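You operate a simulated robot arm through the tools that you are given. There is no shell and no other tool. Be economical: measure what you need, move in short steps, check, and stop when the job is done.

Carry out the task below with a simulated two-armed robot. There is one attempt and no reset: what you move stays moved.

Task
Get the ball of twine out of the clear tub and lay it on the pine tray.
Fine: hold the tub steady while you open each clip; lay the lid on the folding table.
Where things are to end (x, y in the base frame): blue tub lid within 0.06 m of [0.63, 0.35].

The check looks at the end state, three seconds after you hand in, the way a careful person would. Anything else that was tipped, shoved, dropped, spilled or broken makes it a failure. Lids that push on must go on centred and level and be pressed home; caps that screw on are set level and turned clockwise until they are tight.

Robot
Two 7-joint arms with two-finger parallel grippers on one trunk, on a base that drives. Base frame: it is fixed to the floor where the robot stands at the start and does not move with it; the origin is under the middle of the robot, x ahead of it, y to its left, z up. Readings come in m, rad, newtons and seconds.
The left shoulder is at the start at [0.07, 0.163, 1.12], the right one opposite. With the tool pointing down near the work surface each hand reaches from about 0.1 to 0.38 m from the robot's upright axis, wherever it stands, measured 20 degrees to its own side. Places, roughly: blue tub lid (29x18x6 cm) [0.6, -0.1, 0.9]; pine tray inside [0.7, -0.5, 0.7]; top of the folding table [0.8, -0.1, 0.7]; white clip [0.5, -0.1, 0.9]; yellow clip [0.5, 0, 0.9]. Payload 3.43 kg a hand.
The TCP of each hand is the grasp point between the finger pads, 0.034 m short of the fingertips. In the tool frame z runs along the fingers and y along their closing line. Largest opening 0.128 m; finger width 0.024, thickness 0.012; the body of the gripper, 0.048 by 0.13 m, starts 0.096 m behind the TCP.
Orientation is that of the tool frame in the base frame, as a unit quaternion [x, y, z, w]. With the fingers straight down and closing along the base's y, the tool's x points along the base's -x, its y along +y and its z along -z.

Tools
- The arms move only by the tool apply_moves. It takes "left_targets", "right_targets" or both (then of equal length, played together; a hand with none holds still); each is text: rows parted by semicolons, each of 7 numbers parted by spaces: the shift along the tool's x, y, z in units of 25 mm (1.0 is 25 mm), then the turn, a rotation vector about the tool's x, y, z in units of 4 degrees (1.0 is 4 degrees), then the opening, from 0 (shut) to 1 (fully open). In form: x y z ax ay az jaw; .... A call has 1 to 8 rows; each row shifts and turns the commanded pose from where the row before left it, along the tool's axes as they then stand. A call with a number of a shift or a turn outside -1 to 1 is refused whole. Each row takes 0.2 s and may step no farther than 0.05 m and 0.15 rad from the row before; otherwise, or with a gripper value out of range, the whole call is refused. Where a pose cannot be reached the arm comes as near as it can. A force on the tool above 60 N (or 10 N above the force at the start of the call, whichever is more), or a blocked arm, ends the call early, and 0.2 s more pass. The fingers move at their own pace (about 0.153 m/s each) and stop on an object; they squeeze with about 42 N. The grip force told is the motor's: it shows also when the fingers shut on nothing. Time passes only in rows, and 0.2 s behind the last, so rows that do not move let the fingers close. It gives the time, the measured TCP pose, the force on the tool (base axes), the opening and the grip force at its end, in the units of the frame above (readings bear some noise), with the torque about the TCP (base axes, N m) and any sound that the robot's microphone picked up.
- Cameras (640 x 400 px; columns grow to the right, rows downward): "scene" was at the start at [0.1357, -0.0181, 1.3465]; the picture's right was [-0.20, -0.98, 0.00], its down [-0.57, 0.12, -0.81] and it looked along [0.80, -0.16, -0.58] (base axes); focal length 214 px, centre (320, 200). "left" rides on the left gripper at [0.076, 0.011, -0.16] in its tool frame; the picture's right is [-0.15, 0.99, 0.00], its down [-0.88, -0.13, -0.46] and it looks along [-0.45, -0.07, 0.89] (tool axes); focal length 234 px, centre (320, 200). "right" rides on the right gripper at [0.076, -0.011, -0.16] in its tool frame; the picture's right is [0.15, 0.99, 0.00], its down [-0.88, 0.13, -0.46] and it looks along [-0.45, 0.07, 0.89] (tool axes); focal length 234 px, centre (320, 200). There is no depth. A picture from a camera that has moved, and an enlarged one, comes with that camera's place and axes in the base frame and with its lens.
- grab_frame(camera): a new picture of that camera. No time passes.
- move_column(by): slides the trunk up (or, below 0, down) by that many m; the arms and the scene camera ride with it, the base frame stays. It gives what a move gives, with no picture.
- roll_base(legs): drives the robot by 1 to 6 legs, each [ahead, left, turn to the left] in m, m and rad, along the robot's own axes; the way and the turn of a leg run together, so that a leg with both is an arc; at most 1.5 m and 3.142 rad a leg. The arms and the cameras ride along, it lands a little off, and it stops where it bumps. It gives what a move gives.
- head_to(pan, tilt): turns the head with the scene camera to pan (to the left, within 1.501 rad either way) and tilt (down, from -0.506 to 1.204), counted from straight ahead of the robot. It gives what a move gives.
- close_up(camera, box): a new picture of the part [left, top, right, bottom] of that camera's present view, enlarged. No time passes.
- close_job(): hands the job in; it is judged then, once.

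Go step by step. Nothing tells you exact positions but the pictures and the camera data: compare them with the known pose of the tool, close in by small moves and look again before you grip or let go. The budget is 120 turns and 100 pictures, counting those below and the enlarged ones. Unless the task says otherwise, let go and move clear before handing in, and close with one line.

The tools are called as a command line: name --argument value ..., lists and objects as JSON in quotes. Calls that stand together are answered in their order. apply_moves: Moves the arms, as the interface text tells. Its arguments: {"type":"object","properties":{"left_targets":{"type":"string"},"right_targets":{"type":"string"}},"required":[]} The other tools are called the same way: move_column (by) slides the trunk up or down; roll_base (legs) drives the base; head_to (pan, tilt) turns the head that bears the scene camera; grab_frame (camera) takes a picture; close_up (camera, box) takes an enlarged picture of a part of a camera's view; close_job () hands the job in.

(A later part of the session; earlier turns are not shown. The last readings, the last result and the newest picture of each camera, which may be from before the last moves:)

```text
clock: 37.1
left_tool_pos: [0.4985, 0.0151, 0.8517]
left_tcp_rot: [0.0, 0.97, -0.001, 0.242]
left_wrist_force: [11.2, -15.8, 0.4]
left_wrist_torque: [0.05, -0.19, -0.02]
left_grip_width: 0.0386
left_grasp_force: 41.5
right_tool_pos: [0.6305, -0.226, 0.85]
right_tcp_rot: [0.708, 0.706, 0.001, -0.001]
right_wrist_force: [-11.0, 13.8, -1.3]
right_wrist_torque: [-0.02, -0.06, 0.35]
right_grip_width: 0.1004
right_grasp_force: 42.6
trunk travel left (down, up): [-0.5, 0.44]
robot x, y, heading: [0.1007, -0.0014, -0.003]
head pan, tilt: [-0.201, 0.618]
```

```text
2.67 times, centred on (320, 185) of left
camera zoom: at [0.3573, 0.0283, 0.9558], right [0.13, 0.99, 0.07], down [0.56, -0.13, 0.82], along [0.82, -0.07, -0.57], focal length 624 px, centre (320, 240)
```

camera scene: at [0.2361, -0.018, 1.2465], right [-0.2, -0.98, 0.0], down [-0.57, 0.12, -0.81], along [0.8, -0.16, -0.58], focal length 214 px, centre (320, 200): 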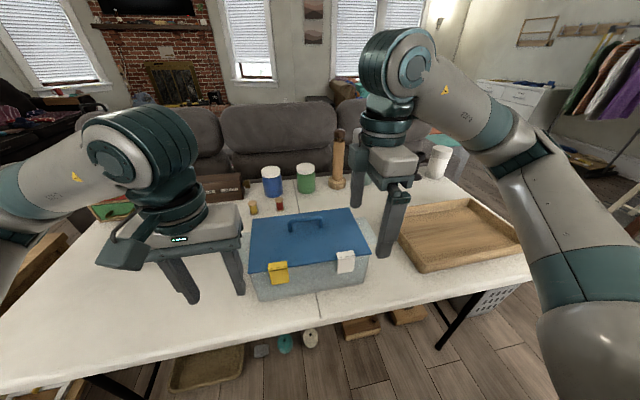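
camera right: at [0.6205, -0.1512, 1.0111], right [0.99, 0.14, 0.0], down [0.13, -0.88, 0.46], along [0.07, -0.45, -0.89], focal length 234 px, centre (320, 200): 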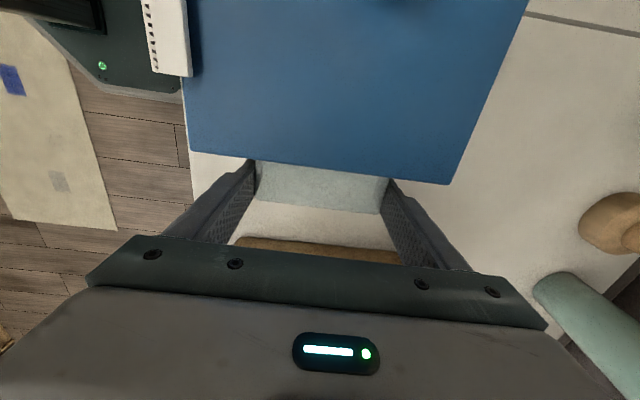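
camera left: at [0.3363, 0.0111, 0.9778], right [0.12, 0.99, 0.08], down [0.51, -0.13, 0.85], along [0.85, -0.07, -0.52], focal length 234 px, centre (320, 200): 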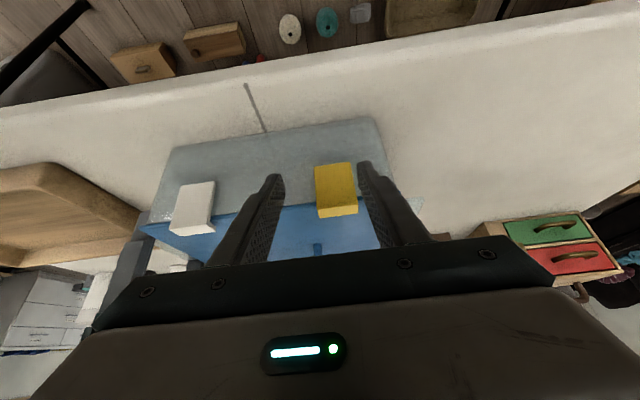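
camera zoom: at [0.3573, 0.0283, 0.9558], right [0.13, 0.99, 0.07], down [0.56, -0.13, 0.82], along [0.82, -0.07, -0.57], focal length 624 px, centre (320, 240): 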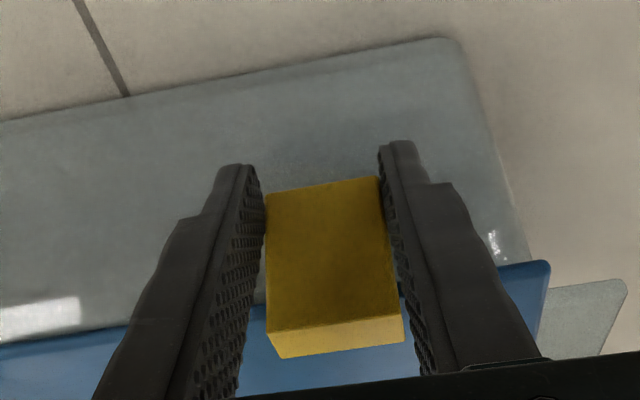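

The tub is yawing about my grip on the far ear, so that hold is poor for the yellow clip. I push it back to where it was and release the flap; the right-ear hold suits the nearby white clip, so I'll do that one with the left hand first.

apply_moves --left_targets "-0.22 -0.02 0.15 0 0 0 0.2;-0.22 -0.02 0.15 0 0 0 0.2;-0.21 -0.02 0.14 0 0 0 0.2;0 0 0 0 0 0 0.5;0 0 0 0 0 0 0.5;0.3 0 -0.6 0 0 0 0.5;0.3 0 -0.6 0 0 0 0.5;0 0 -0.8 0 0 0 0.5"

grab_frame --camera "scene"

grab_frame --camera "right"

```text
clock: 38.9
left_tool_pos: [0.4813, 0.0131, 0.8868]
left_tcp_rot: [0.0, 0.971, 0.001, 0.241]
left_wrist_force: [0.2, -0.1, 0.1]
left_wrist_torque: [0.01, 0.03, -0.01]
left_grip_width: 0.0641
left_grasp_force: 0.0
right_tool_pos: [0.6301, -0.2266, 0.8523]
right_tcp_rot: [0.708, 0.707, 0.0, 0.0]
right_wrist_force: [-1.2, -0.7, 1.1]
right_wrist_torque: [0.8, -0.34, 0.43]
right_grip_width: 0.0996
right_grasp_force: 41.6
trunk travel left (down, up): [-0.5, 0.44]
robot x, y, heading: [0.0981, 0.0006, -0.003]
head pan, tilt: [-0.201, 0.618]
```

```text
70 pictures are left
camera scene: at [0.2355, -0.0188, 1.2465], right [-0.2, -0.98, 0.0], down [-0.57, 0.12, -0.81], along [0.8, -0.16, -0.58], focal length 214 px, centre (320, 200)
```

scene: 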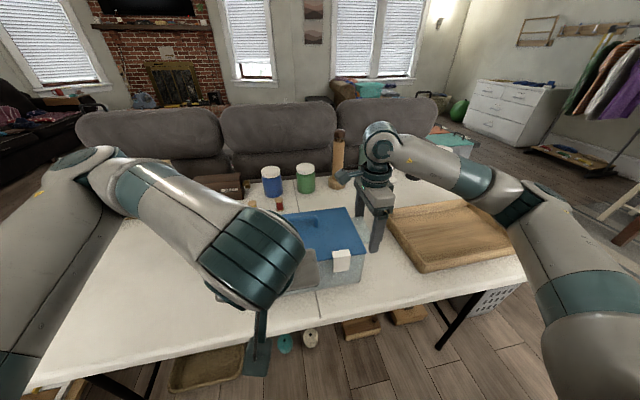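

```text
69 pictures are left
camera right: at [0.62, -0.1514, 1.0113], right [0.99, 0.14, 0.0], down [0.13, -0.88, 0.46], along [0.07, -0.45, -0.89], focal length 234 px, centre (320, 200)
```

right: 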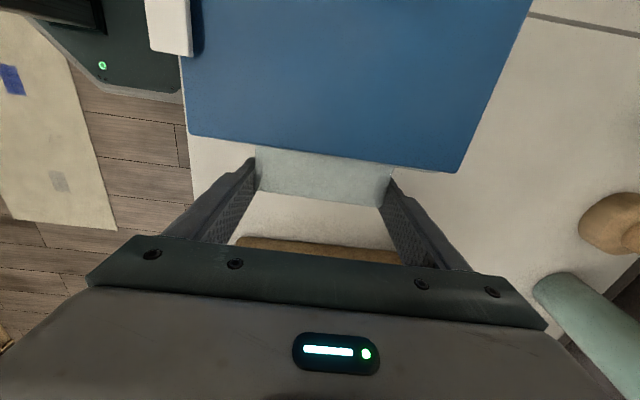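

The tub is back in place within a few mm. I move the left hand in front of the white clip, which is close to the held ear.

apply_moves --left_targets "0 -1 0 0 0 0 0.5;0 -1 0 0 0 0 0.5;0 -1 0 0 0 0 0.5;0 -1 0 0 0 0 0.5;0 -1 0 0 0 0 0.5;0 -1 0 0 0 0 0.5"

grab_frame --camera "left"

```text
clock: 40.3
left_tool_pos: [0.4809, -0.1368, 0.8847]
left_tcp_rot: [0.002, 0.97, 0.0, 0.241]
left_wrist_force: [-0.1, -0.1, 0.4]
left_wrist_torque: [0.02, -0.01, -0.01]
left_grip_width: 0.0638
left_grasp_force: 0.1
right_tool_pos: [0.6307, -0.2267, 0.8504]
right_tcp_rot: [0.708, 0.706, 0.0, 0.0]
right_wrist_force: [-0.7, -1.5, 0.5]
right_wrist_torque: [0.36, -0.33, 0.02]
right_grip_width: 0.0994
right_grasp_force: 42.4
trunk travel left (down, up): [-0.5, 0.44]
robot x, y, heading: [0.1021, -0.0019, -0.003]
head pan, tilt: [-0.201, 0.618]
```

```text
68 pictures are left
camera left: at [0.3388, -0.125, 0.9903], right [0.13, 0.99, 0.07], down [0.56, -0.13, 0.82], along [0.82, -0.07, -0.57], focal length 234 px, centre (320, 200)
```

left: 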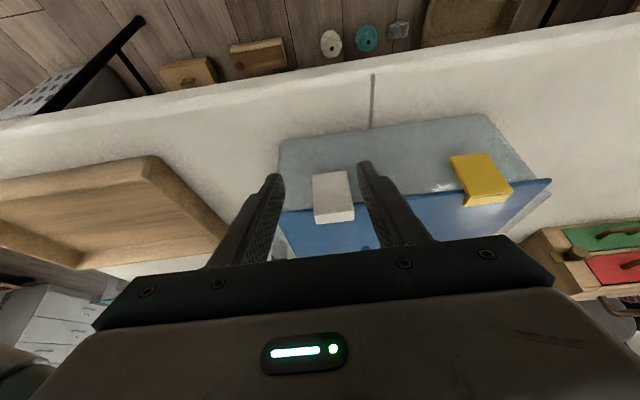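

close_up --camera "left" --box '[260, 100, 580, 300]'

```text
2.00 times, centred on (420, 200) of left
camera zoom: at [0.3388, -0.125, 0.9903], right [0.13, 0.99, 0.07], down [0.56, -0.13, 0.82], along [0.82, -0.07, -0.57], focal length 468 px, centre (120, 200)
```

zoom: 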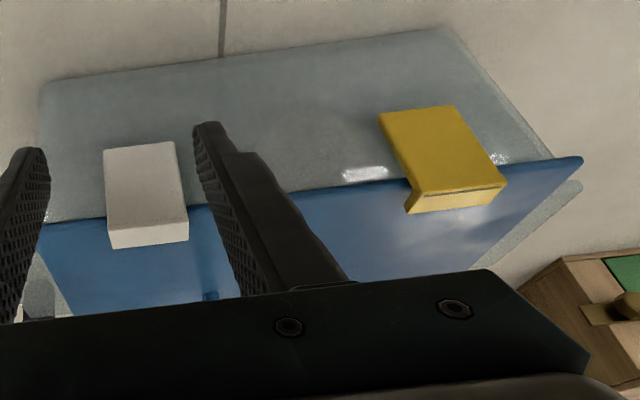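

The white flap is centred at about y -0.129, x 0.537. I move in on it and pinch its lower end.

apply_moves --left_targets "0 0.32 0.7 0 0 0 0.5;0 0 0.7 0 0 0 0.5;0 0 0.65 0 0 0 0.5;-0.4 0 0 0 0 0 0.5;-0.36 0 0 0 0 0 0.5;0 0 0 0 0 0 0.2;0 0 0 0 0 0 0.2;0 0 0 0 0 0 0.2"

close_up --camera "left" --box '[200, 110, 440, 260]'

```text
clock: 42.1
left_tool_pos: [0.5207, -0.1268, 0.8477]
left_tcp_rot: [0.003, 0.971, 0.001, 0.239]
left_wrist_force: [-40.6, 17.6, -4.0]
left_wrist_torque: [-0.23, 0.97, -0.15]
left_grip_width: 0.039
left_grasp_force: 42.1
right_tool_pos: [0.6327, -0.2278, 0.8527]
right_tcp_rot: [0.711, 0.703, 0.003, 0.003]
right_wrist_force: [39.6, -18.3, 5.1]
right_wrist_torque: [0.75, -0.29, -1.85]
right_grip_width: 0.0993
right_grasp_force: 42.2
trunk travel left (down, up): [-0.5, 0.44]
robot x, y, heading: [0.0973, -0.0009, 0.003]
head pan, tilt: [-0.201, 0.618]
```

```text
2.67 times, centred on (320, 185) of left
camera zoom: at [0.3793, -0.1151, 0.954], right [0.13, 0.99, 0.07], down [0.57, -0.14, 0.81], along [0.81, -0.07, -0.58], focal length 624 px, centre (320, 240)
```

zoom: 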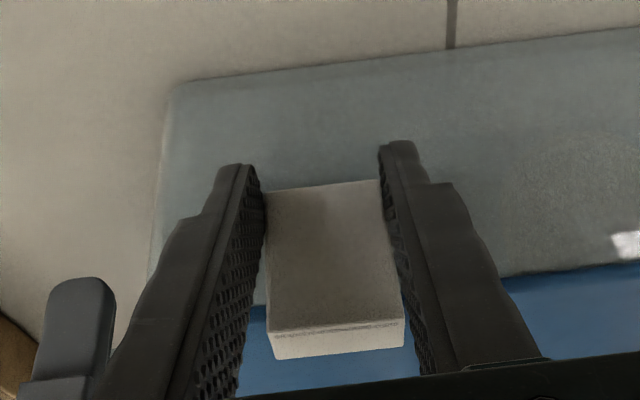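

Firm pinch on the white flap. I pull straight out in small steps.

apply_moves --left_targets "0.19 0 -0.12 0 0 0 0.2;0.19 0 -0.13 0 0 0 0.2;0.19 0 -0.14 0 0 0 0.2"

close_up --camera "left" --box '[200, 110, 440, 260]'

```text
clock: 42.9
left_tool_pos: [0.5076, -0.128, 0.8528]
left_tcp_rot: [-0.002, 0.969, -0.001, 0.245]
left_wrist_force: [24.7, -10.9, -8.9]
left_wrist_torque: [0.34, -0.28, 0.02]
left_grip_width: 0.0389
left_grasp_force: 42.1
right_tool_pos: [0.6262, -0.2232, 0.8503]
right_tcp_rot: [0.705, 0.709, -0.002, -0.002]
right_wrist_force: [-25.6, 8.7, 15.9]
right_wrist_torque: [0.02, 0.97, 0.84]
right_grip_width: 0.0995
right_grasp_force: 42.0
trunk travel left (down, up): [-0.5, 0.44]
robot x, y, heading: [0.0973, -0.0021, -0.005]
head pan, tilt: [-0.201, 0.618]
```

```text
2.67 times, centred on (320, 185) of left
camera zoom: at [0.3652, -0.1161, 0.9564], right [0.13, 0.99, 0.07], down [0.56, -0.13, 0.82], along [0.82, -0.07, -0.57], focal length 624 px, centre (320, 240)
```

zoom: 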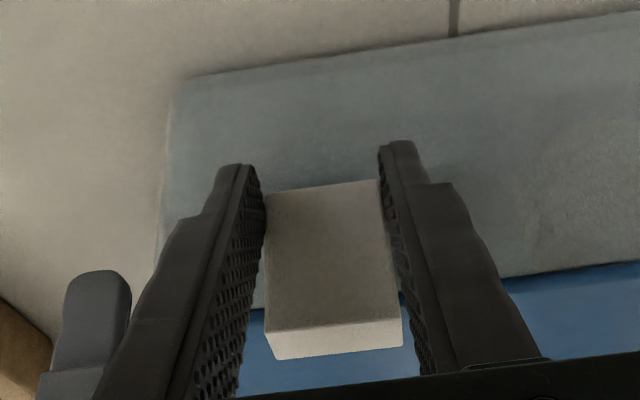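

Now there is a real pull (25 N) and the flap still holds. I add more pull plus an opening turn.

apply_moves --left_targets "0.14 0 -0.12 0 0.6 0 0.2;0.14 0 -0.12 0 0.6 0 0.2"

close_up --camera "left" --box '[200, 110, 440, 260]'

```text
clock: 43.5
left_tool_pos: [0.4961, -0.1274, 0.8523]
left_tcp_rot: [0.002, 0.98, 0.001, 0.2]
left_wrist_force: [-0.1, 0.0, 0.2]
left_wrist_torque: [0.0, 0.0, 0.01]
left_grip_width: 0.0255
left_grasp_force: 0.1
right_tool_pos: [0.6304, -0.2265, 0.8518]
right_tcp_rot: [0.71, 0.705, 0.0, 0.001]
right_wrist_force: [-0.2, -0.4, -4.0]
right_wrist_torque: [-0.76, -0.04, 0.04]
right_grip_width: 0.0996
right_grasp_force: 42.2
trunk travel left (down, up): [-0.5, 0.44]
robot x, y, heading: [0.0993, -0.0005, -0.004]
head pan, tilt: [-0.201, 0.618]
```

```text
2.67 times, centred on (320, 185) of left
camera zoom: at [0.3636, -0.1143, 0.9693], right [0.14, 0.99, 0.06], down [0.63, -0.13, 0.76], along [0.76, -0.07, -0.64], focal length 624 px, centre (320, 240)
```

zoom: 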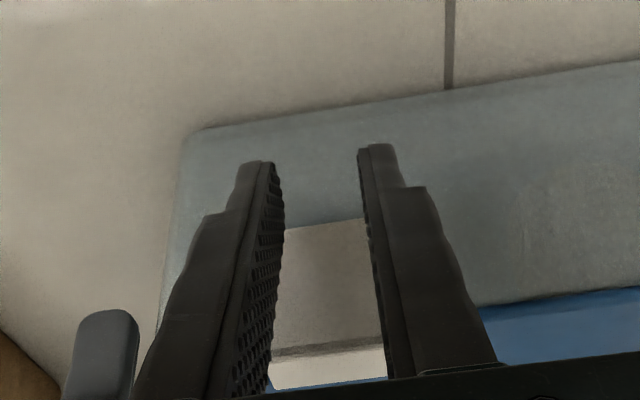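

It slipped at about 30 N with no flap motion, so I should look at how these clips are built before pulling again. I open, back off a little and zoom in.

apply_moves --left_targets "0.3 0 -0.3 0 0 0 0.8;0.3 0.8 -0.3 0 0 0 0.8;0 0.8 0 0 0 0 0.8;0 0.8 0 0 0 0 0.8"

grab_frame --camera "left"

close_up --camera "scene" --box '[312, 240, 376, 280]'

```text
clock: 44.5
left_tool_pos: [0.4754, -0.0685, 0.8613]
left_tcp_rot: [0.001, 0.98, -0.001, 0.201]
left_wrist_force: [-0.1, -0.4, 0.3]
left_wrist_torque: [-0.01, 0.0, 0.02]
left_grip_width: 0.1024
left_grasp_force: 0.0
right_tool_pos: [0.6306, -0.2273, 0.8519]
right_tcp_rot: [0.708, 0.706, 0.001, 0.001]
right_wrist_force: [0.6, 0.7, -3.8]
right_wrist_torque: [-0.75, -0.03, -0.01]
right_grip_width: 0.0996
right_grasp_force: 42.2
trunk travel left (down, up): [-0.5, 0.44]
robot x, y, heading: [0.1017, 0.0015, -0.0]
head pan, tilt: [-0.201, 0.618]
```

```text
63 pictures are left
camera left: at [0.3444, -0.0555, 0.9776], right [0.14, 0.99, 0.06], down [0.63, -0.13, 0.77], along [0.76, -0.07, -0.64], focal length 234 px, centre (320, 200)
```

left: 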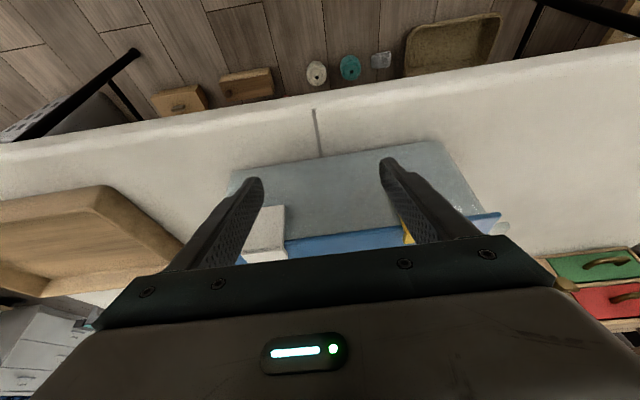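

```text
10.00 times, centred on (344, 260) of scene
camera zoom: at [0.2363, -0.0177, 1.2465], right [-0.2, -0.98, 0.0], down [-0.57, 0.12, -0.81], along [0.8, -0.16, -0.58], focal length 2145 px, centre (80, -400)
```

zoom: 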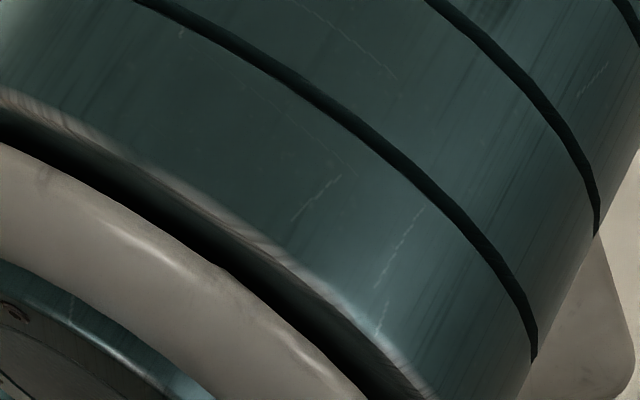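

apply_moves --left_targets "0 1 -1 0 0 0 0.8;0 1 -1 0 0 0 0.8;0 1 -1 0 0 0 0.8;0 1 0 0 0 0 0.8;0 1 0 0 0 0 0.8;0 1 0 0 0 0 0.5;0 1 0 0 0 0 0.5;0 1 0 0 0 0 0.5"

close_up --camera "scene" --box '[240, 220, 384, 310]'

grab_frame --camera "left"

```text
clock: 46.3
left_tool_pos: [0.4904, 0.094, 0.9596]
left_tcp_rot: [0.0, 0.98, 0.0, 0.199]
left_wrist_force: [0.3, 0.1, -0.3]
left_wrist_torque: [0.0, -0.05, -0.01]
left_grip_width: 0.0641
left_grasp_force: 0.1
left hand out of reach, approached as far as the arm can: row 4, 5, 6, 7, 8
right_tool_pos: [0.6309, -0.2247, 0.8514]
right_tcp_rot: [0.708, 0.706, 0.0, 0.0]
right_wrist_force: [0.4, 1.0, -3.2]
right_wrist_torque: [-0.77, -0.04, 0.0]
right_grip_width: 0.0996
right_grasp_force: 42.3
trunk travel left (down, up): [-0.5, 0.44]
robot x, y, heading: [0.1038, 0.0012, -0.001]
head pan, tilt: [-0.201, 0.618]
```

```text
4.44 times, centred on (312, 265) of scene
camera zoom: at [0.2363, -0.0175, 1.2465], right [-0.2, -0.98, 0.0], down [-0.57, 0.12, -0.81], along [0.8, -0.16, -0.58], focal length 953 px, centre (356, -89)
```

zoom: 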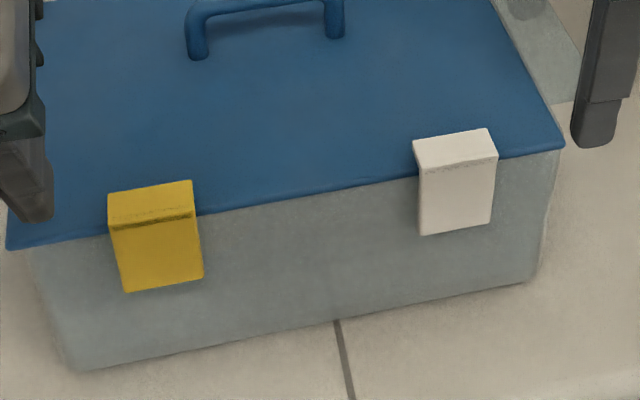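

```text
60 pictures are left
camera left: at [0.3598, 0.1086, 1.0767], right [0.14, 0.99, 0.06], down [0.63, -0.13, 0.76], along [0.76, -0.07, -0.64], focal length 234 px, centre (320, 200)
```

left: 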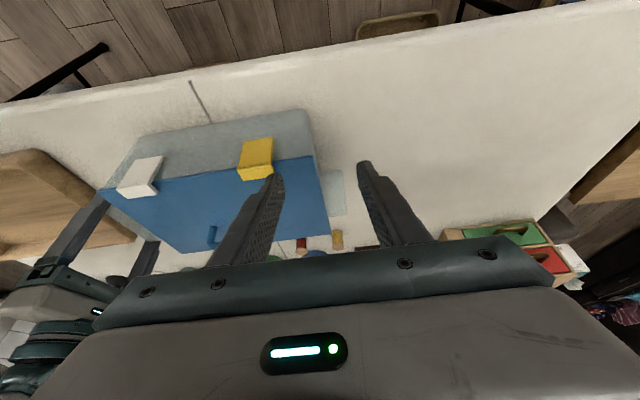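

I need a side view of a clip to understand it. I yaw the left hand so its camera looks across the tub's front face.

apply_moves --left_targets "0 0 0 0 0 1 0.3;0 0 0 0 0 1 0.3;0 0 0 0 0 1 0.3;0 0 0 0 0 1 0.3;0 0 0 0 0 1 0.3;0 0 0 0 0 1 0.3;0 0 0 0 0 1 0.3;0 0 0 0 0 1 0.3"

apply_moves --left_targets "0 0 0 0 0 1 0.3;0 0 0 0 0 1 0.3;0 0 0 0 0 1 0.3;0 0 0 0 0 1 0.3;0 0 0 0 0 1 0.3;0 0 0 0 0 1 0.3"

grab_frame --camera "left"

```text
clock: 48.1
left_tool_pos: [0.4923, 0.0963, 0.9598]
left_tcp_rot: [0.271, 0.942, 0.055, 0.192]
left_wrist_force: [-0.1, -0.1, 0.9]
left_wrist_torque: [0.0, 0.01, -0.01]
left_grip_width: 0.0386
left_grasp_force: 0.1
right_tool_pos: [0.6312, -0.2266, 0.8515]
right_tcp_rot: [0.708, 0.706, 0.001, 0.001]
right_wrist_force: [0.5, 0.1, -3.2]
right_wrist_torque: [-0.77, -0.02, 0.02]
right_grip_width: 0.0995
right_grasp_force: 42.0
trunk travel left (down, up): [-0.5, 0.44]
robot x, y, heading: [0.1002, -0.0039, 0.002]
head pan, tilt: [-0.201, 0.618]
```

```text
clock: 49.5
left_tool_pos: [0.4918, 0.097, 0.9602]
left_tcp_rot: [0.461, 0.865, 0.095, 0.176]
left_wrist_force: [0.0, -0.6, -0.2]
left_wrist_torque: [0.03, 0.01, 0.0]
left_grip_width: 0.0384
left_grasp_force: 0.1
right_tool_pos: [0.6298, -0.2248, 0.852]
right_tcp_rot: [0.708, 0.706, 0.0, 0.0]
right_wrist_force: [-0.4, 0.0, -1.9]
right_wrist_torque: [-0.37, -0.09, 0.12]
right_grip_width: 0.0995
right_grasp_force: 42.2
trunk travel left (down, up): [-0.5, 0.44]
robot x, y, heading: [0.099, -0.0018, 0.003]
head pan, tilt: [-0.201, 0.618]
```

```text
59 pictures are left
camera left: at [0.3989, 0.1661, 1.0941], right [0.83, 0.43, 0.35], down [0.17, -0.8, 0.57], along [0.53, -0.41, -0.74], focal length 234 px, centre (320, 200)
```

left: 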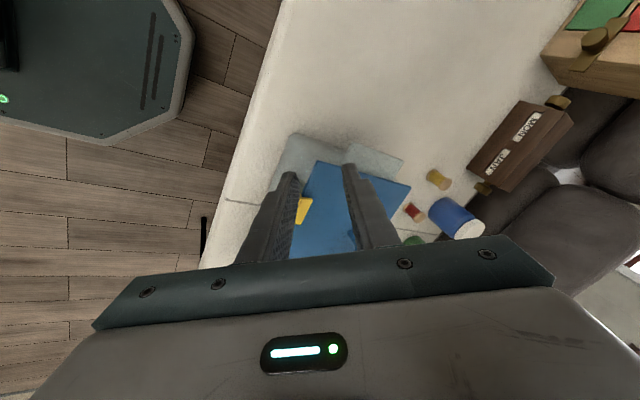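

apply_moves --left_targets "0.82 -0.09 0.64 0 0 0 0.3;0.82 -0.09 0.64 0 0 0 0.3;0.82 -0.09 0.64 0 0 0 0.3;0.82 -0.09 0.64 0 0 0 0.3;0.82 -0.09 0.64 0 0 0 0.3"

grab_frame --camera "left"

```text
clock: 50.7
left_tool_pos: [0.5419, 0.1378, 0.9001]
left_tcp_rot: [0.46, 0.865, 0.094, 0.177]
left_wrist_force: [-0.2, 0.7, 0.6]
left_wrist_torque: [-0.01, 0.01, 0.0]
left_grip_width: 0.0383
left_grasp_force: 0.1
left hand out of reach, approached as far as the arm can: row 1, 2, 3, 4, 5
right_tool_pos: [0.6307, -0.2245, 0.8522]
right_tcp_rot: [0.709, 0.706, -0.001, 0.001]
right_wrist_force: [0.7, 0.5, -2.3]
right_wrist_torque: [-0.11, -0.19, 0.0]
right_grip_width: 0.0994
right_grasp_force: 42.4
trunk travel left (down, up): [-0.5, 0.44]
robot x, y, heading: [0.1033, 0.0023, -0.0]
head pan, tilt: [-0.201, 0.618]
```

```text
58 pictures are left
camera left: at [0.4498, 0.2076, 1.0327], right [0.83, 0.43, 0.35], down [0.17, -0.8, 0.57], along [0.53, -0.41, -0.74], focal length 234 px, centre (320, 200)
```

left: 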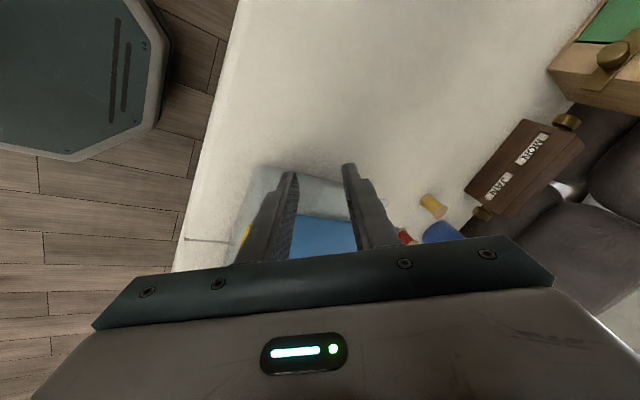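

That view is blocked and the arm is cramped there. I turn the hand back and will retry the white clip with a steady straight pull, which was still holding firmly at 25 N before I added the turn.

apply_moves --left_targets "0 0 -0.5 0 0 -1 0.5;0 0 -0.5 0 0 -1 0.5;0 0 0 0 0 -1 0.5;0 0 0 0 0 -1 0.5;0 0 0 0 0 -1 0.5;0 0 0 0 0 -1 0.5;0 0 0 0 0 -1 0.5;0 0 0 0 0 -1 0.5"

apply_moves --left_targets "0 0 0 0 0 -1 0.5;0 0 0 0 0 -1 0.5;0 0 0 0 0 -1 0.5;0 0 0 0 0 -1 0.5;0 0 0 0 0 -1 0.5;0 0 0 0 0 -1 0.5;1 -0.7 0 0 0 0 0.5;1 -0.7 0 0 0 0 0.5"

apply_moves --left_targets "0.5 -1 0 0 0 0 0.5;0 -1 0 0 0 0 0.5;0 -1 0 0 0 0 0.5;0 -1 0 0 0 0 0.5;0 -1 0 0 0 0 0.5;0 -1 0 0 0 0 0.5;0 -1 0 0 0 0 0.5;0 -1 0 0 0 0 0.5"

grab_frame --camera "left"

```text
clock: 52.5
left_tool_pos: [0.5323, 0.1363, 0.9239]
left_tcp_rot: [0.202, 0.959, 0.042, 0.196]
left_wrist_force: [-0.7, -0.8, -1.1]
left_wrist_torque: [0.02, 0.03, -0.01]
left_grip_width: 0.0642
left_grasp_force: 0.0
right_tool_pos: [0.6298, -0.2249, 0.8527]
right_tcp_rot: [0.709, 0.706, -0.001, -0.001]
right_wrist_force: [-1.0, -0.3, -1.2]
right_wrist_torque: [0.03, -0.14, 0.19]
right_grip_width: 0.0993
right_grasp_force: 41.8
trunk travel left (down, up): [-0.5, 0.44]
robot x, y, heading: [0.0968, 0.0028, -0.002]
head pan, tilt: [-0.201, 0.618]
```

```text
clock: 54.3
left_tool_pos: [0.512, 0.0857, 0.9142]
left_tcp_rot: [0.0, 0.98, 0.0, 0.199]
left_wrist_force: [-1.1, -0.4, 1.1]
left_wrist_torque: [-0.01, -0.01, 0.02]
left_grip_width: 0.064
left_grasp_force: 0.1
left hand out of reach, approached as far as the arm can: row 7, 8
right_tool_pos: [0.6306, -0.226, 0.8514]
right_tcp_rot: [0.708, 0.706, -0.001, 0.001]
right_wrist_force: [0.0, -2.7, -0.3]
right_wrist_torque: [0.3, -0.37, -0.08]
right_grip_width: 0.0996
right_grasp_force: 41.6
trunk travel left (down, up): [-0.5, 0.44]
robot x, y, heading: [0.1005, -0.0019, -0.001]
head pan, tilt: [-0.201, 0.618]
```

```text
clock: 56.1
left_tool_pos: [0.4998, -0.1139, 0.9092]
left_tcp_rot: [0.001, 0.98, 0.0, 0.201]
left_wrist_force: [0.1, 0.9, 0.1]
left_wrist_torque: [0.01, 0.02, 0.03]
left_grip_width: 0.064
left_grasp_force: 0.0
right_tool_pos: [0.6306, -0.225, 0.8519]
right_tcp_rot: [0.708, 0.706, 0.0, 0.0]
right_wrist_force: [-0.8, -1.2, -0.7]
right_wrist_torque: [0.09, -0.19, 0.06]
right_grip_width: 0.0995
right_grasp_force: 42.1
trunk travel left (down, up): [-0.5, 0.44]
robot x, y, heading: [0.0976, 0.0012, -0.006]
head pan, tilt: [-0.201, 0.618]
```

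```text
57 pictures are left
camera left: at [0.3687, -0.1004, 1.0254], right [0.14, 0.99, 0.06], down [0.63, -0.13, 0.77], along [0.76, -0.07, -0.64], focal length 234 px, centre (320, 200)
```

left: 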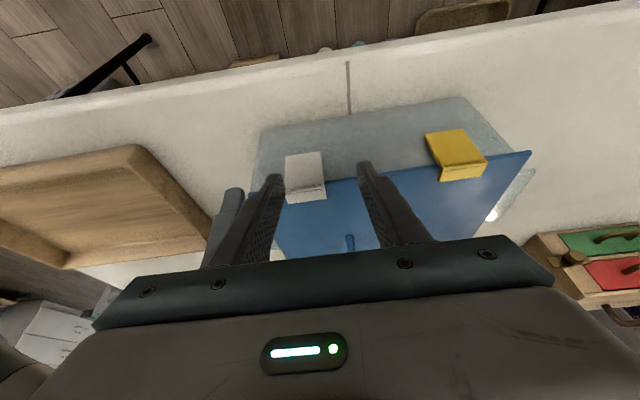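

close_up --camera "left" --box '[410, 115, 506, 175]'

close_up --camera "left" --box '[260, 135, 356, 195]'

```text
6.67 times, centred on (458, 145) of left
camera zoom: at [0.3687, -0.1004, 1.0254], right [0.14, 0.99, 0.06], down [0.63, -0.13, 0.77], along [0.76, -0.07, -0.64], focal length 1561 px, centre (-600, 567)
```

zoom: 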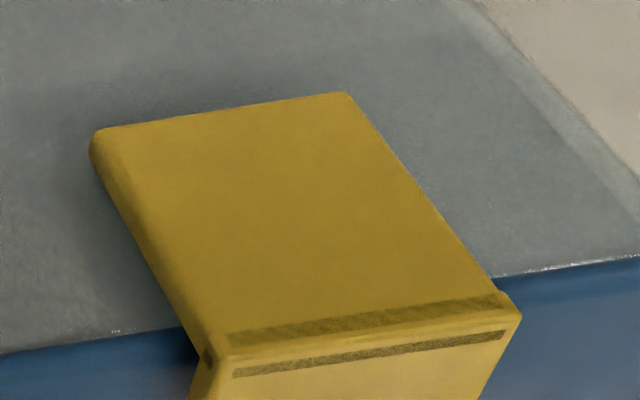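

```text
6.67 times, centred on (308, 165) of left
camera zoom: at [0.3687, -0.1004, 1.0254], right [0.14, 0.99, 0.06], down [0.63, -0.13, 0.77], along [0.76, -0.07, -0.64], focal length 1561 px, centre (400, 433)
```

zoom: 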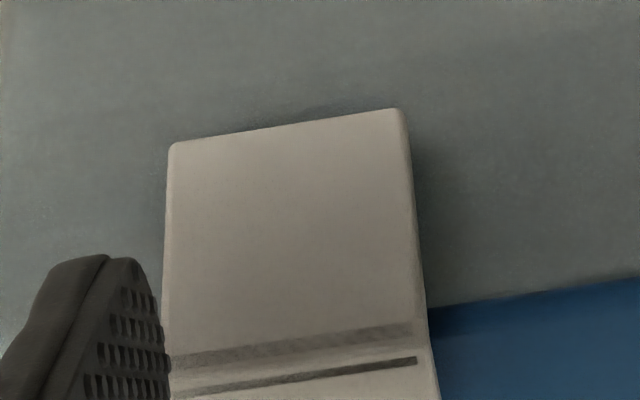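

Now it is clear: a hinge bar sits at the fold on top and a rounded flap about 5 mm thick hangs below, so it does open out and up. I tilt the fingers further forward to grip at the very lower end for more leverage.

apply_moves --left_targets "-0.3 -0.68 0 0 -1 0 0.5;-0.3 0 0 0 -1 0 0.5;0 0 0 0 -1 0 0.5;0 0 0 0 -1 0 0.5;0 0 0 0 -1 0 0.5"

```text
clock: 57.3
left_tool_pos: [0.5133, -0.1299, 0.9166]
left_tcp_rot: [0.001, 0.929, -0.001, 0.369]
left_wrist_force: [0.8, -1.1, -0.3]
left_wrist_torque: [-0.05, 0.01, 0.02]
left_grip_width: 0.0639
left_grasp_force: 0.0
right_tool_pos: [0.6296, -0.2254, 0.8509]
right_tcp_rot: [0.708, 0.706, 0.0, 0.0]
right_wrist_force: [-0.1, -0.7, -2.3]
right_wrist_torque: [-0.04, -0.17, 0.07]
right_grip_width: 0.0993
right_grasp_force: 42.1
trunk travel left (down, up): [-0.5, 0.44]
robot x, y, heading: [0.0977, 0.0013, 0.0]
head pan, tilt: [-0.201, 0.618]
```

apply_moves --left_targets "0.58 0 -0.55 0 0 0 0.5;0.64 0 0.68 0 0 0 0.5;0.64 0 0.68 0 0 0 0.5;0.64 0 0.68 0 0 0 0.5"

close_up --camera "left" --box '[200, 110, 440, 260]'

```text
clock: 58.3
left_tool_pos: [0.4929, -0.1296, 0.844]
left_tcp_rot: [0.001, 0.93, 0.0, 0.367]
left_wrist_force: [0.1, 0.0, -0.6]
left_wrist_torque: [0.03, -0.03, -0.01]
left_grip_width: 0.0642
left_grasp_force: 0.1
right_tool_pos: [0.6308, -0.2269, 0.8521]
right_tcp_rot: [0.708, 0.706, -0.001, 0.0]
right_wrist_force: [0.4, -0.3, -2.4]
right_wrist_torque: [-0.08, -0.19, 0.07]
right_grip_width: 0.0994
right_grasp_force: 41.9
trunk travel left (down, up): [-0.5, 0.44]
robot x, y, heading: [0.0986, -0.0003, -0.001]
head pan, tilt: [-0.201, 0.618]
```

```text
2.67 times, centred on (320, 185) of left
camera zoom: at [0.3287, -0.1159, 0.909], right [0.11, 0.99, 0.1], down [0.33, -0.13, 0.93], along [0.94, -0.07, -0.34], focal length 624 px, centre (320, 240)
```

zoom: 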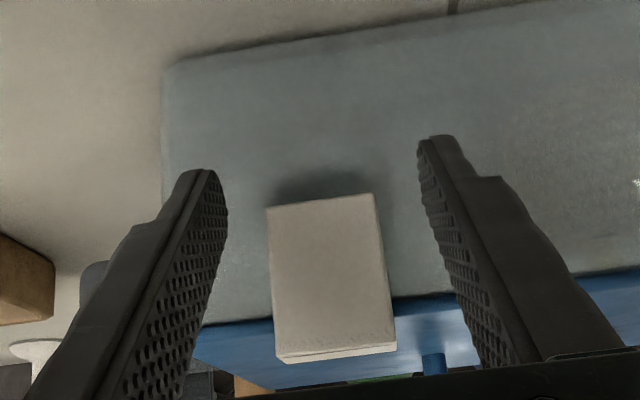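

apply_moves --left_targets "-0.33 0 0.23 0 0 0 0.5;-0.33 0 0.23 0 0 0 0.5;0 0 0 0 0 0 0.1;0 0 0 0 0 0 0.1;0 0 0 0 0 0 0.1;0.16 0 -0.15 0 0 0 0.1"

close_up --camera "left" --box '[200, 110, 440, 260]'

```text
clock: 59.7
left_tool_pos: [0.509, -0.1298, 0.8493]
left_tcp_rot: [0.0, 0.93, 0.001, 0.368]
left_wrist_force: [-9.8, 11.3, -9.1]
left_wrist_torque: [-0.02, 0.6, 0.53]
left_grip_width: 0.0388
left_grasp_force: 42.3
right_tool_pos: [0.6299, -0.2264, 0.8513]
right_tcp_rot: [0.707, 0.707, 0.0, 0.0]
right_wrist_force: [8.3, -11.4, 8.6]
right_wrist_torque: [0.83, 0.59, -0.16]
right_grip_width: 0.0994
right_grasp_force: 42.0
trunk travel left (down, up): [-0.5, 0.44]
robot x, y, heading: [0.097, -0.0007, -0.0]
head pan, tilt: [-0.201, 0.618]
```

```text
2.67 times, centred on (320, 185) of left
camera zoom: at [0.3436, -0.1166, 0.9129], right [0.1, 0.99, 0.1], down [0.33, -0.13, 0.94], along [0.94, -0.06, -0.34], focal length 624 px, centre (320, 240)
```

zoom: 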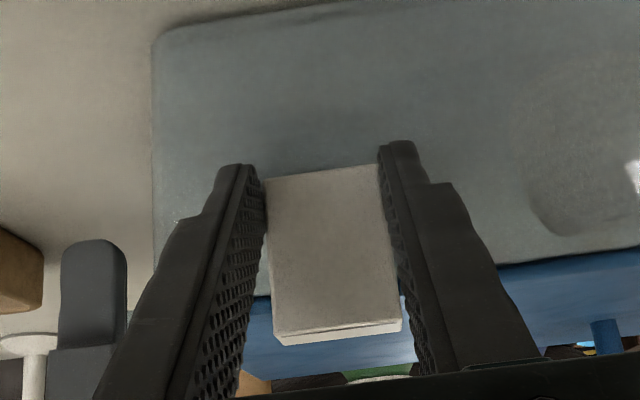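

apply_moves --left_targets "0.146 0.02 -0.137 0 0 0 0.1;0.146 0.02 -0.137 0 0 0 0.1;0.146 0.02 -0.137 0 0 0 0.1"

apply_moves --left_targets "0.146 0 -0.137 0 0 0 0.1"

close_up --camera "left" --box '[200, 110, 440, 260]'

```text
clock: 60.5
left_tool_pos: [0.4896, -0.1292, 0.8476]
left_tcp_rot: [0.002, 0.931, -0.001, 0.366]
left_wrist_force: [-0.3, -1.1, 0.4]
left_wrist_torque: [0.0, 0.02, -0.01]
left_grip_width: 0.0128
left_grasp_force: 0.0
right_tool_pos: [0.6318, -0.2271, 0.8511]
right_tcp_rot: [0.71, 0.704, 0.0, 0.001]
right_wrist_force: [0.2, -0.3, -3.5]
right_wrist_torque: [-0.77, -0.05, -0.01]
right_grip_width: 0.1001
right_grasp_force: 42.4
trunk travel left (down, up): [-0.5, 0.44]
robot x, y, heading: [0.0965, 0.0003, -0.004]
head pan, tilt: [-0.201, 0.618]
```

```text
clock: 60.9
left_tool_pos: [0.4876, -0.1273, 0.8479]
left_tcp_rot: [0.0, 0.93, 0.0, 0.367]
left_wrist_force: [-0.3, -0.2, 0.7]
left_wrist_torque: [-0.02, 0.03, -0.02]
left_grip_width: 0.0128
left_grasp_force: 0.0
right_tool_pos: [0.6308, -0.2248, 0.8519]
right_tcp_rot: [0.709, 0.705, 0.0, 0.0]
right_wrist_force: [0.3, 0.2, -4.6]
right_wrist_torque: [-0.73, -0.05, 0.0]
right_grip_width: 0.1
right_grasp_force: 42.3
trunk travel left (down, up): [-0.5, 0.44]
robot x, y, heading: [0.1001, -0.0002, -0.002]
head pan, tilt: [-0.201, 0.618]
```

```text
2.67 times, centred on (320, 185) of left
camera zoom: at [0.3227, -0.1145, 0.9124], right [0.11, 0.99, 0.1], down [0.33, -0.13, 0.93], along [0.94, -0.07, -0.34], focal length 624 px, centre (320, 240)
```

zoom: 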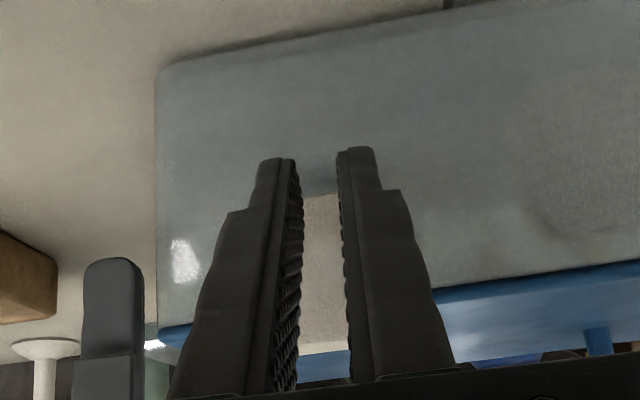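

The lid has slid a few mm sideways under the clips, so the clips are mounted on the tub and their top plates hook over the lid. That explains why pulling the lower end did nothing. I back off, level the hand partly, and will grip the top plate instead to flip it up toward me.

apply_moves --left_targets "0 0 -0.9 0 0 0 0.5;0 0 -0.9 0 1 0 0.5;0 0 -0.9 0 1 0 0.5;0 0 0 0 1 0 0.5;0 0 0 0 1 0 0.5;0 0 0 0 1 0 0.5;-0.8 0 0 0 0.75 0 0.5"

grab_frame --camera "left"

close_up --camera "right" --box '[120, 0, 280, 100]'

```text
clock: 62.5
left_tool_pos: [0.4622, -0.1263, 0.9064]
left_tcp_rot: [0.001, 0.985, 0.0, 0.174]
left_wrist_force: [0.0, -0.4, -0.7]
left_wrist_torque: [-0.02, 0.01, -0.02]
left_grip_width: 0.0638
left_grasp_force: 0.1
right_tool_pos: [0.63, -0.2244, 0.8522]
right_tcp_rot: [0.708, 0.706, 0.0, 0.0]
right_wrist_force: [0.2, 0.4, -4.5]
right_wrist_torque: [-0.76, -0.05, 0.01]
right_grip_width: 0.1
right_grasp_force: 41.8
trunk travel left (down, up): [-0.5, 0.44]
robot x, y, heading: [0.1001, 0.0021, -0.003]
head pan, tilt: [-0.201, 0.618]
```

```text
51 pictures are left
camera left: at [0.3367, -0.1138, 1.0292], right [0.14, 0.99, 0.05], down [0.67, -0.13, 0.73], along [0.73, -0.07, -0.68], focal length 234 px, centre (320, 200)
```

left: 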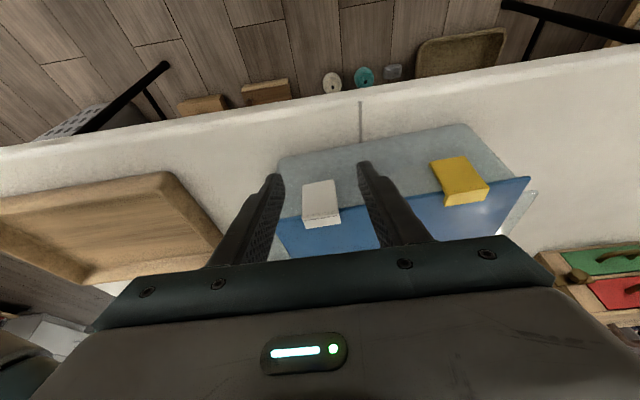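

```text
4.00 times, centred on (200, 50) of right
camera zoom: at [0.6213, -0.1507, 1.0108], right [0.99, 0.14, 0.0], down [0.13, -0.88, 0.46], along [0.06, -0.45, -0.89], focal length 937 px, centre (800, 800)
```

zoom: 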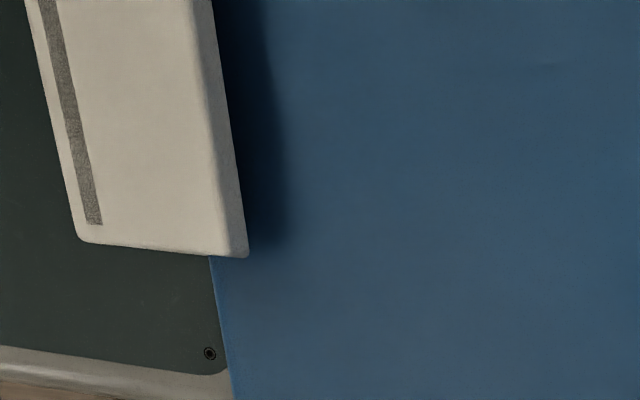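

Very informative: the white clip's top plate overlaps the lid by only about 9 mm and has a thick free rear edge at x ≈ 0.549. I can set a closed fingertip on the lid behind that edge and pull the clip off toward me. I move above that spot.

apply_moves --left_targets "-0.24 0 -0.66 0 0 0 0;-0.24 0 -0.66 0 0 0 0;-0.87 -0.24 0.315 0 0 0 0;-0.87 0 0.315 0 0 0 0;-0.87 0 0.315 0 0 0 0;-0.85 0 0.315 0 0 0 0"

close_up --camera "right" --box '[120, 0, 280, 100]'

close_up --camera "left" --box '[200, 110, 440, 260]'

```text
clock: 63.9
left_tool_pos: [0.5535, -0.1351, 0.9415]
left_tcp_rot: [0.001, 0.985, 0.0, 0.175]
left_wrist_force: [0.6, -0.1, 0.2]
left_wrist_torque: [0.03, 0.0, 0.0]
left_grip_width: 0.0
left_grasp_force: 32.8
right_tool_pos: [0.6295, -0.225, 0.8516]
right_tcp_rot: [0.709, 0.705, 0.001, -0.001]
right_wrist_force: [0.3, 0.3, -5.0]
right_wrist_torque: [-0.73, -0.05, -0.02]
right_grip_width: 0.1
right_grasp_force: 42.6
trunk travel left (down, up): [-0.5, 0.44]
robot x, y, heading: [0.1015, 0.0022, 0.002]
head pan, tilt: [-0.201, 0.618]
```

```text
4.00 times, centred on (200, 50) of right
camera zoom: at [0.6209, -0.1511, 1.0111], right [0.99, 0.14, 0.0], down [0.13, -0.88, 0.46], along [0.07, -0.45, -0.89], focal length 937 px, centre (800, 800)
```

zoom: 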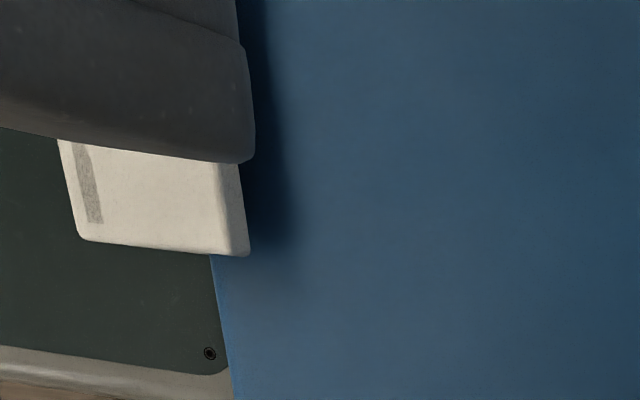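

```text
2.67 times, centred on (320, 185) of left
camera zoom: at [0.4276, -0.1216, 1.0657], right [0.14, 0.99, 0.05], down [0.67, -0.13, 0.73], along [0.73, -0.07, -0.68], focal length 624 px, centre (320, 240)
```

zoom: 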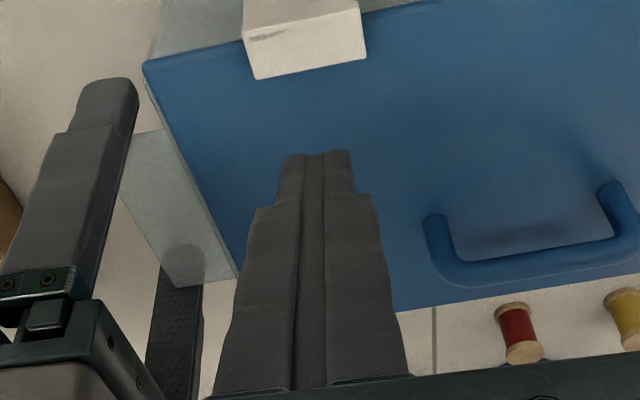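

The fingertip is behind the plate's rear edge as intended. I lower it to just above the lid.

apply_moves --left_targets "0.18 0 0.5 0 0 0 0;0.18 0 0.5 0 0 0 0;0.18 0 0.45 0 0 0 0"

close_up --camera "right" --box '[120, 0, 280, 100]'

close_up --camera "left" --box '[200, 110, 440, 260]'

```text
clock: 64.7
left_tool_pos: [0.5524, -0.1334, 0.9038]
left_tcp_rot: [0.001, 0.984, -0.001, 0.176]
left_wrist_force: [-0.1, 0.2, -0.1]
left_wrist_torque: [-0.01, 0.02, 0.03]
left_grip_width: 0.0001
left_grasp_force: 33.5
right_tool_pos: [0.6309, -0.2248, 0.851]
right_tcp_rot: [0.709, 0.706, 0.0, 0.0]
right_wrist_force: [-0.3, 0.3, -2.7]
right_wrist_torque: [-0.34, -0.12, 0.08]
right_grip_width: 0.1001
right_grasp_force: 42.2
trunk travel left (down, up): [-0.5, 0.44]
robot x, y, heading: [0.0948, 0.0013, -0.002]
head pan, tilt: [-0.201, 0.618]
```

```text
4.00 times, centred on (200, 50) of right
camera zoom: at [0.6207, -0.1513, 1.0111], right [0.99, 0.14, 0.0], down [0.13, -0.88, 0.46], along [0.07, -0.45, -0.89], focal length 937 px, centre (800, 800)
```

zoom: 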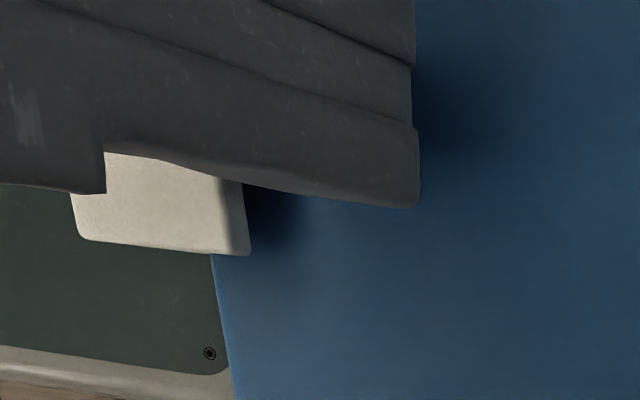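

```text
2.67 times, centred on (320, 185) of left
camera zoom: at [0.427, -0.1215, 1.0266], right [0.14, 0.99, 0.05], down [0.67, -0.13, 0.73], along [0.73, -0.07, -0.68], focal length 624 px, centre (320, 240)
```

zoom: 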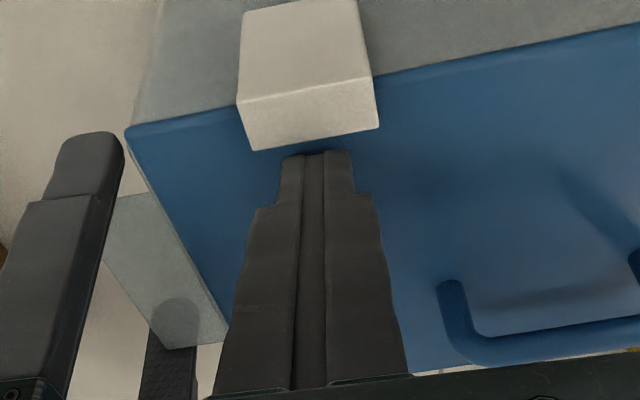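

The tip sits right behind the plate. I lower a touch more and pull toward the robot in small steps.

apply_moves --left_targets "0.04 0 0.1 0 0 0 0;0.19 0 -0.07 0 0 0 0;0.19 0 -0.07 0 0 0 0;0.19 0 -0.07 0 0 0 0"

close_up --camera "left" --box '[200, 110, 440, 260]'

```text
clock: 65.7
left_tool_pos: [0.5374, -0.1345, 0.9011]
left_tcp_rot: [0.001, 0.984, 0.0, 0.176]
left_wrist_force: [2.0, -0.8, 1.0]
left_wrist_torque: [-0.01, -0.05, 0.0]
left_grip_width: 0.0
left_grasp_force: 32.6
right_tool_pos: [0.6312, -0.2243, 0.8516]
right_tcp_rot: [0.709, 0.706, 0.0, 0.001]
right_wrist_force: [-1.9, 1.0, -1.8]
right_wrist_torque: [-0.02, -0.31, 0.29]
right_grip_width: 0.1
right_grasp_force: 42.2
trunk travel left (down, up): [-0.5, 0.44]
robot x, y, heading: [0.1013, 0.0009, -0.003]
head pan, tilt: [-0.201, 0.618]
```

```text
2.67 times, centred on (320, 185) of left
camera zoom: at [0.411, -0.1212, 1.0236], right [0.14, 0.99, 0.05], down [0.67, -0.13, 0.73], along [0.73, -0.07, -0.68], focal length 624 px, centre (320, 240)
```

zoom: 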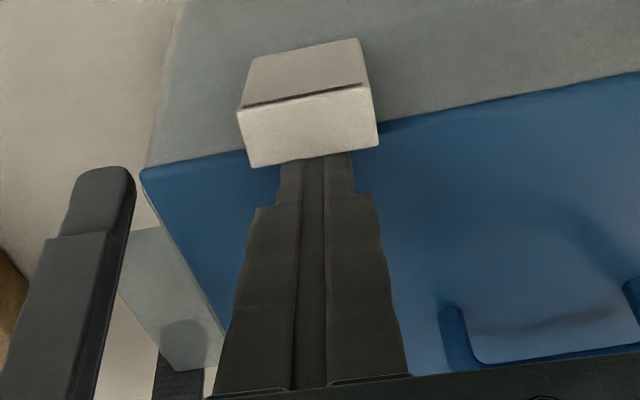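

The clip is swinging out with hardly any force — that is the right way. I keep pulling it open.

apply_moves --left_targets "0.3 0 -0.1 0 0 0 0;0.3 0 -0.1 0 0 0 0;0.35 0 -0.05 0 0 0 0;0.35 0 0 0 0 0 0;0.35 0 0.1 0 0 0 0"

close_up --camera "left" --box '[200, 110, 440, 260]'

```text
clock: 66.9
left_tool_pos: [0.5008, -0.1325, 0.8921]
left_tcp_rot: [-0.002, 0.984, -0.001, 0.178]
left_wrist_force: [31.8, -7.7, 10.2]
left_wrist_torque: [0.03, -1.04, 0.16]
left_grip_width: 0.0
left_grasp_force: 33.4
right_tool_pos: [0.6289, -0.2242, 0.8509]
right_tcp_rot: [0.706, 0.708, -0.001, -0.002]
right_wrist_force: [-29.9, 7.7, -5.8]
right_wrist_torque: [0.37, -1.02, 1.16]
right_grip_width: 0.1004
right_grasp_force: 41.7
trunk travel left (down, up): [-0.5, 0.44]
robot x, y, heading: [0.0999, 0.0015, -0.001]
head pan, tilt: [-0.201, 0.618]
```

```text
2.67 times, centred on (320, 185) of left
camera zoom: at [0.3739, -0.1207, 1.0137], right [0.13, 0.99, 0.05], down [0.66, -0.13, 0.74], along [0.74, -0.07, -0.67], focal length 624 px, centre (320, 240)
```

zoom: 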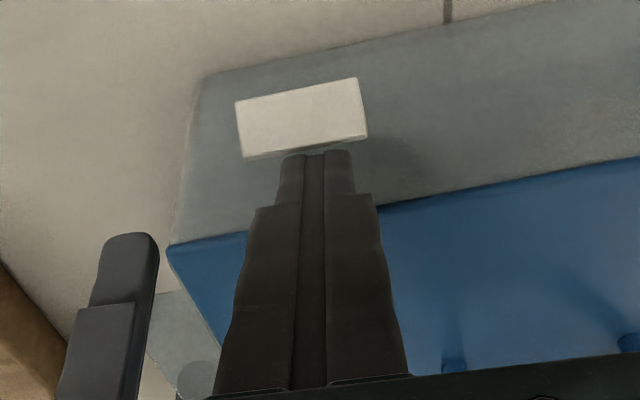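

The white clip is folded outward and now at its stop. I ease off and lift to see whether it stays open.

apply_moves --left_targets "-0.3 0 0 0 0 0 0;-0.2 0 -0.8 0 0 0 0;-0.2 0 -0.9 0 0 0 0;0 0 -0.9 0 0 0 0"

close_up --camera "left" --box '[160, 100, 560, 350]'

```text
clock: 67.9
left_tool_pos: [0.4922, -0.1319, 0.9553]
left_tcp_rot: [0.001, 0.985, 0.0, 0.175]
left_wrist_force: [0.4, -0.5, -1.2]
left_wrist_torque: [-0.04, 0.02, -0.01]
left_grip_width: 0.0001
left_grasp_force: 32.3
right_tool_pos: [0.6304, -0.2268, 0.8512]
right_tcp_rot: [0.709, 0.705, 0.001, 0.001]
right_wrist_force: [0.6, -1.2, -1.8]
right_wrist_torque: [-0.03, 0.13, -0.05]
right_grip_width: 0.1001
right_grasp_force: 42.1
trunk travel left (down, up): [-0.5, 0.44]
robot x, y, heading: [0.1031, -0.0005, -0.003]
head pan, tilt: [-0.201, 0.618]
```

```text
1.60 times, centred on (360, 225) of left
camera zoom: at [0.365, -0.1201, 1.0793], right [0.14, 0.99, 0.05], down [0.67, -0.13, 0.73], along [0.73, -0.07, -0.68], focal length 375 px, centre (256, 160)
```

zoom: 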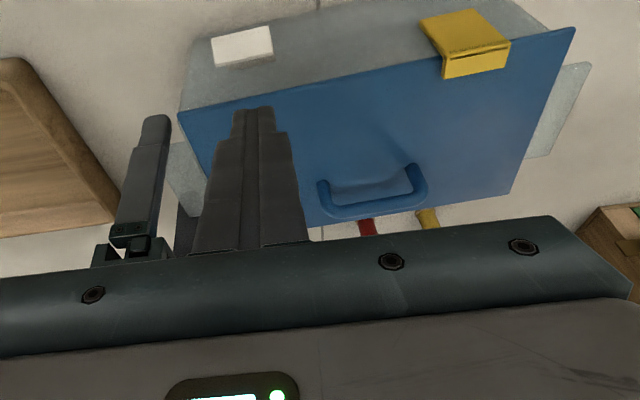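

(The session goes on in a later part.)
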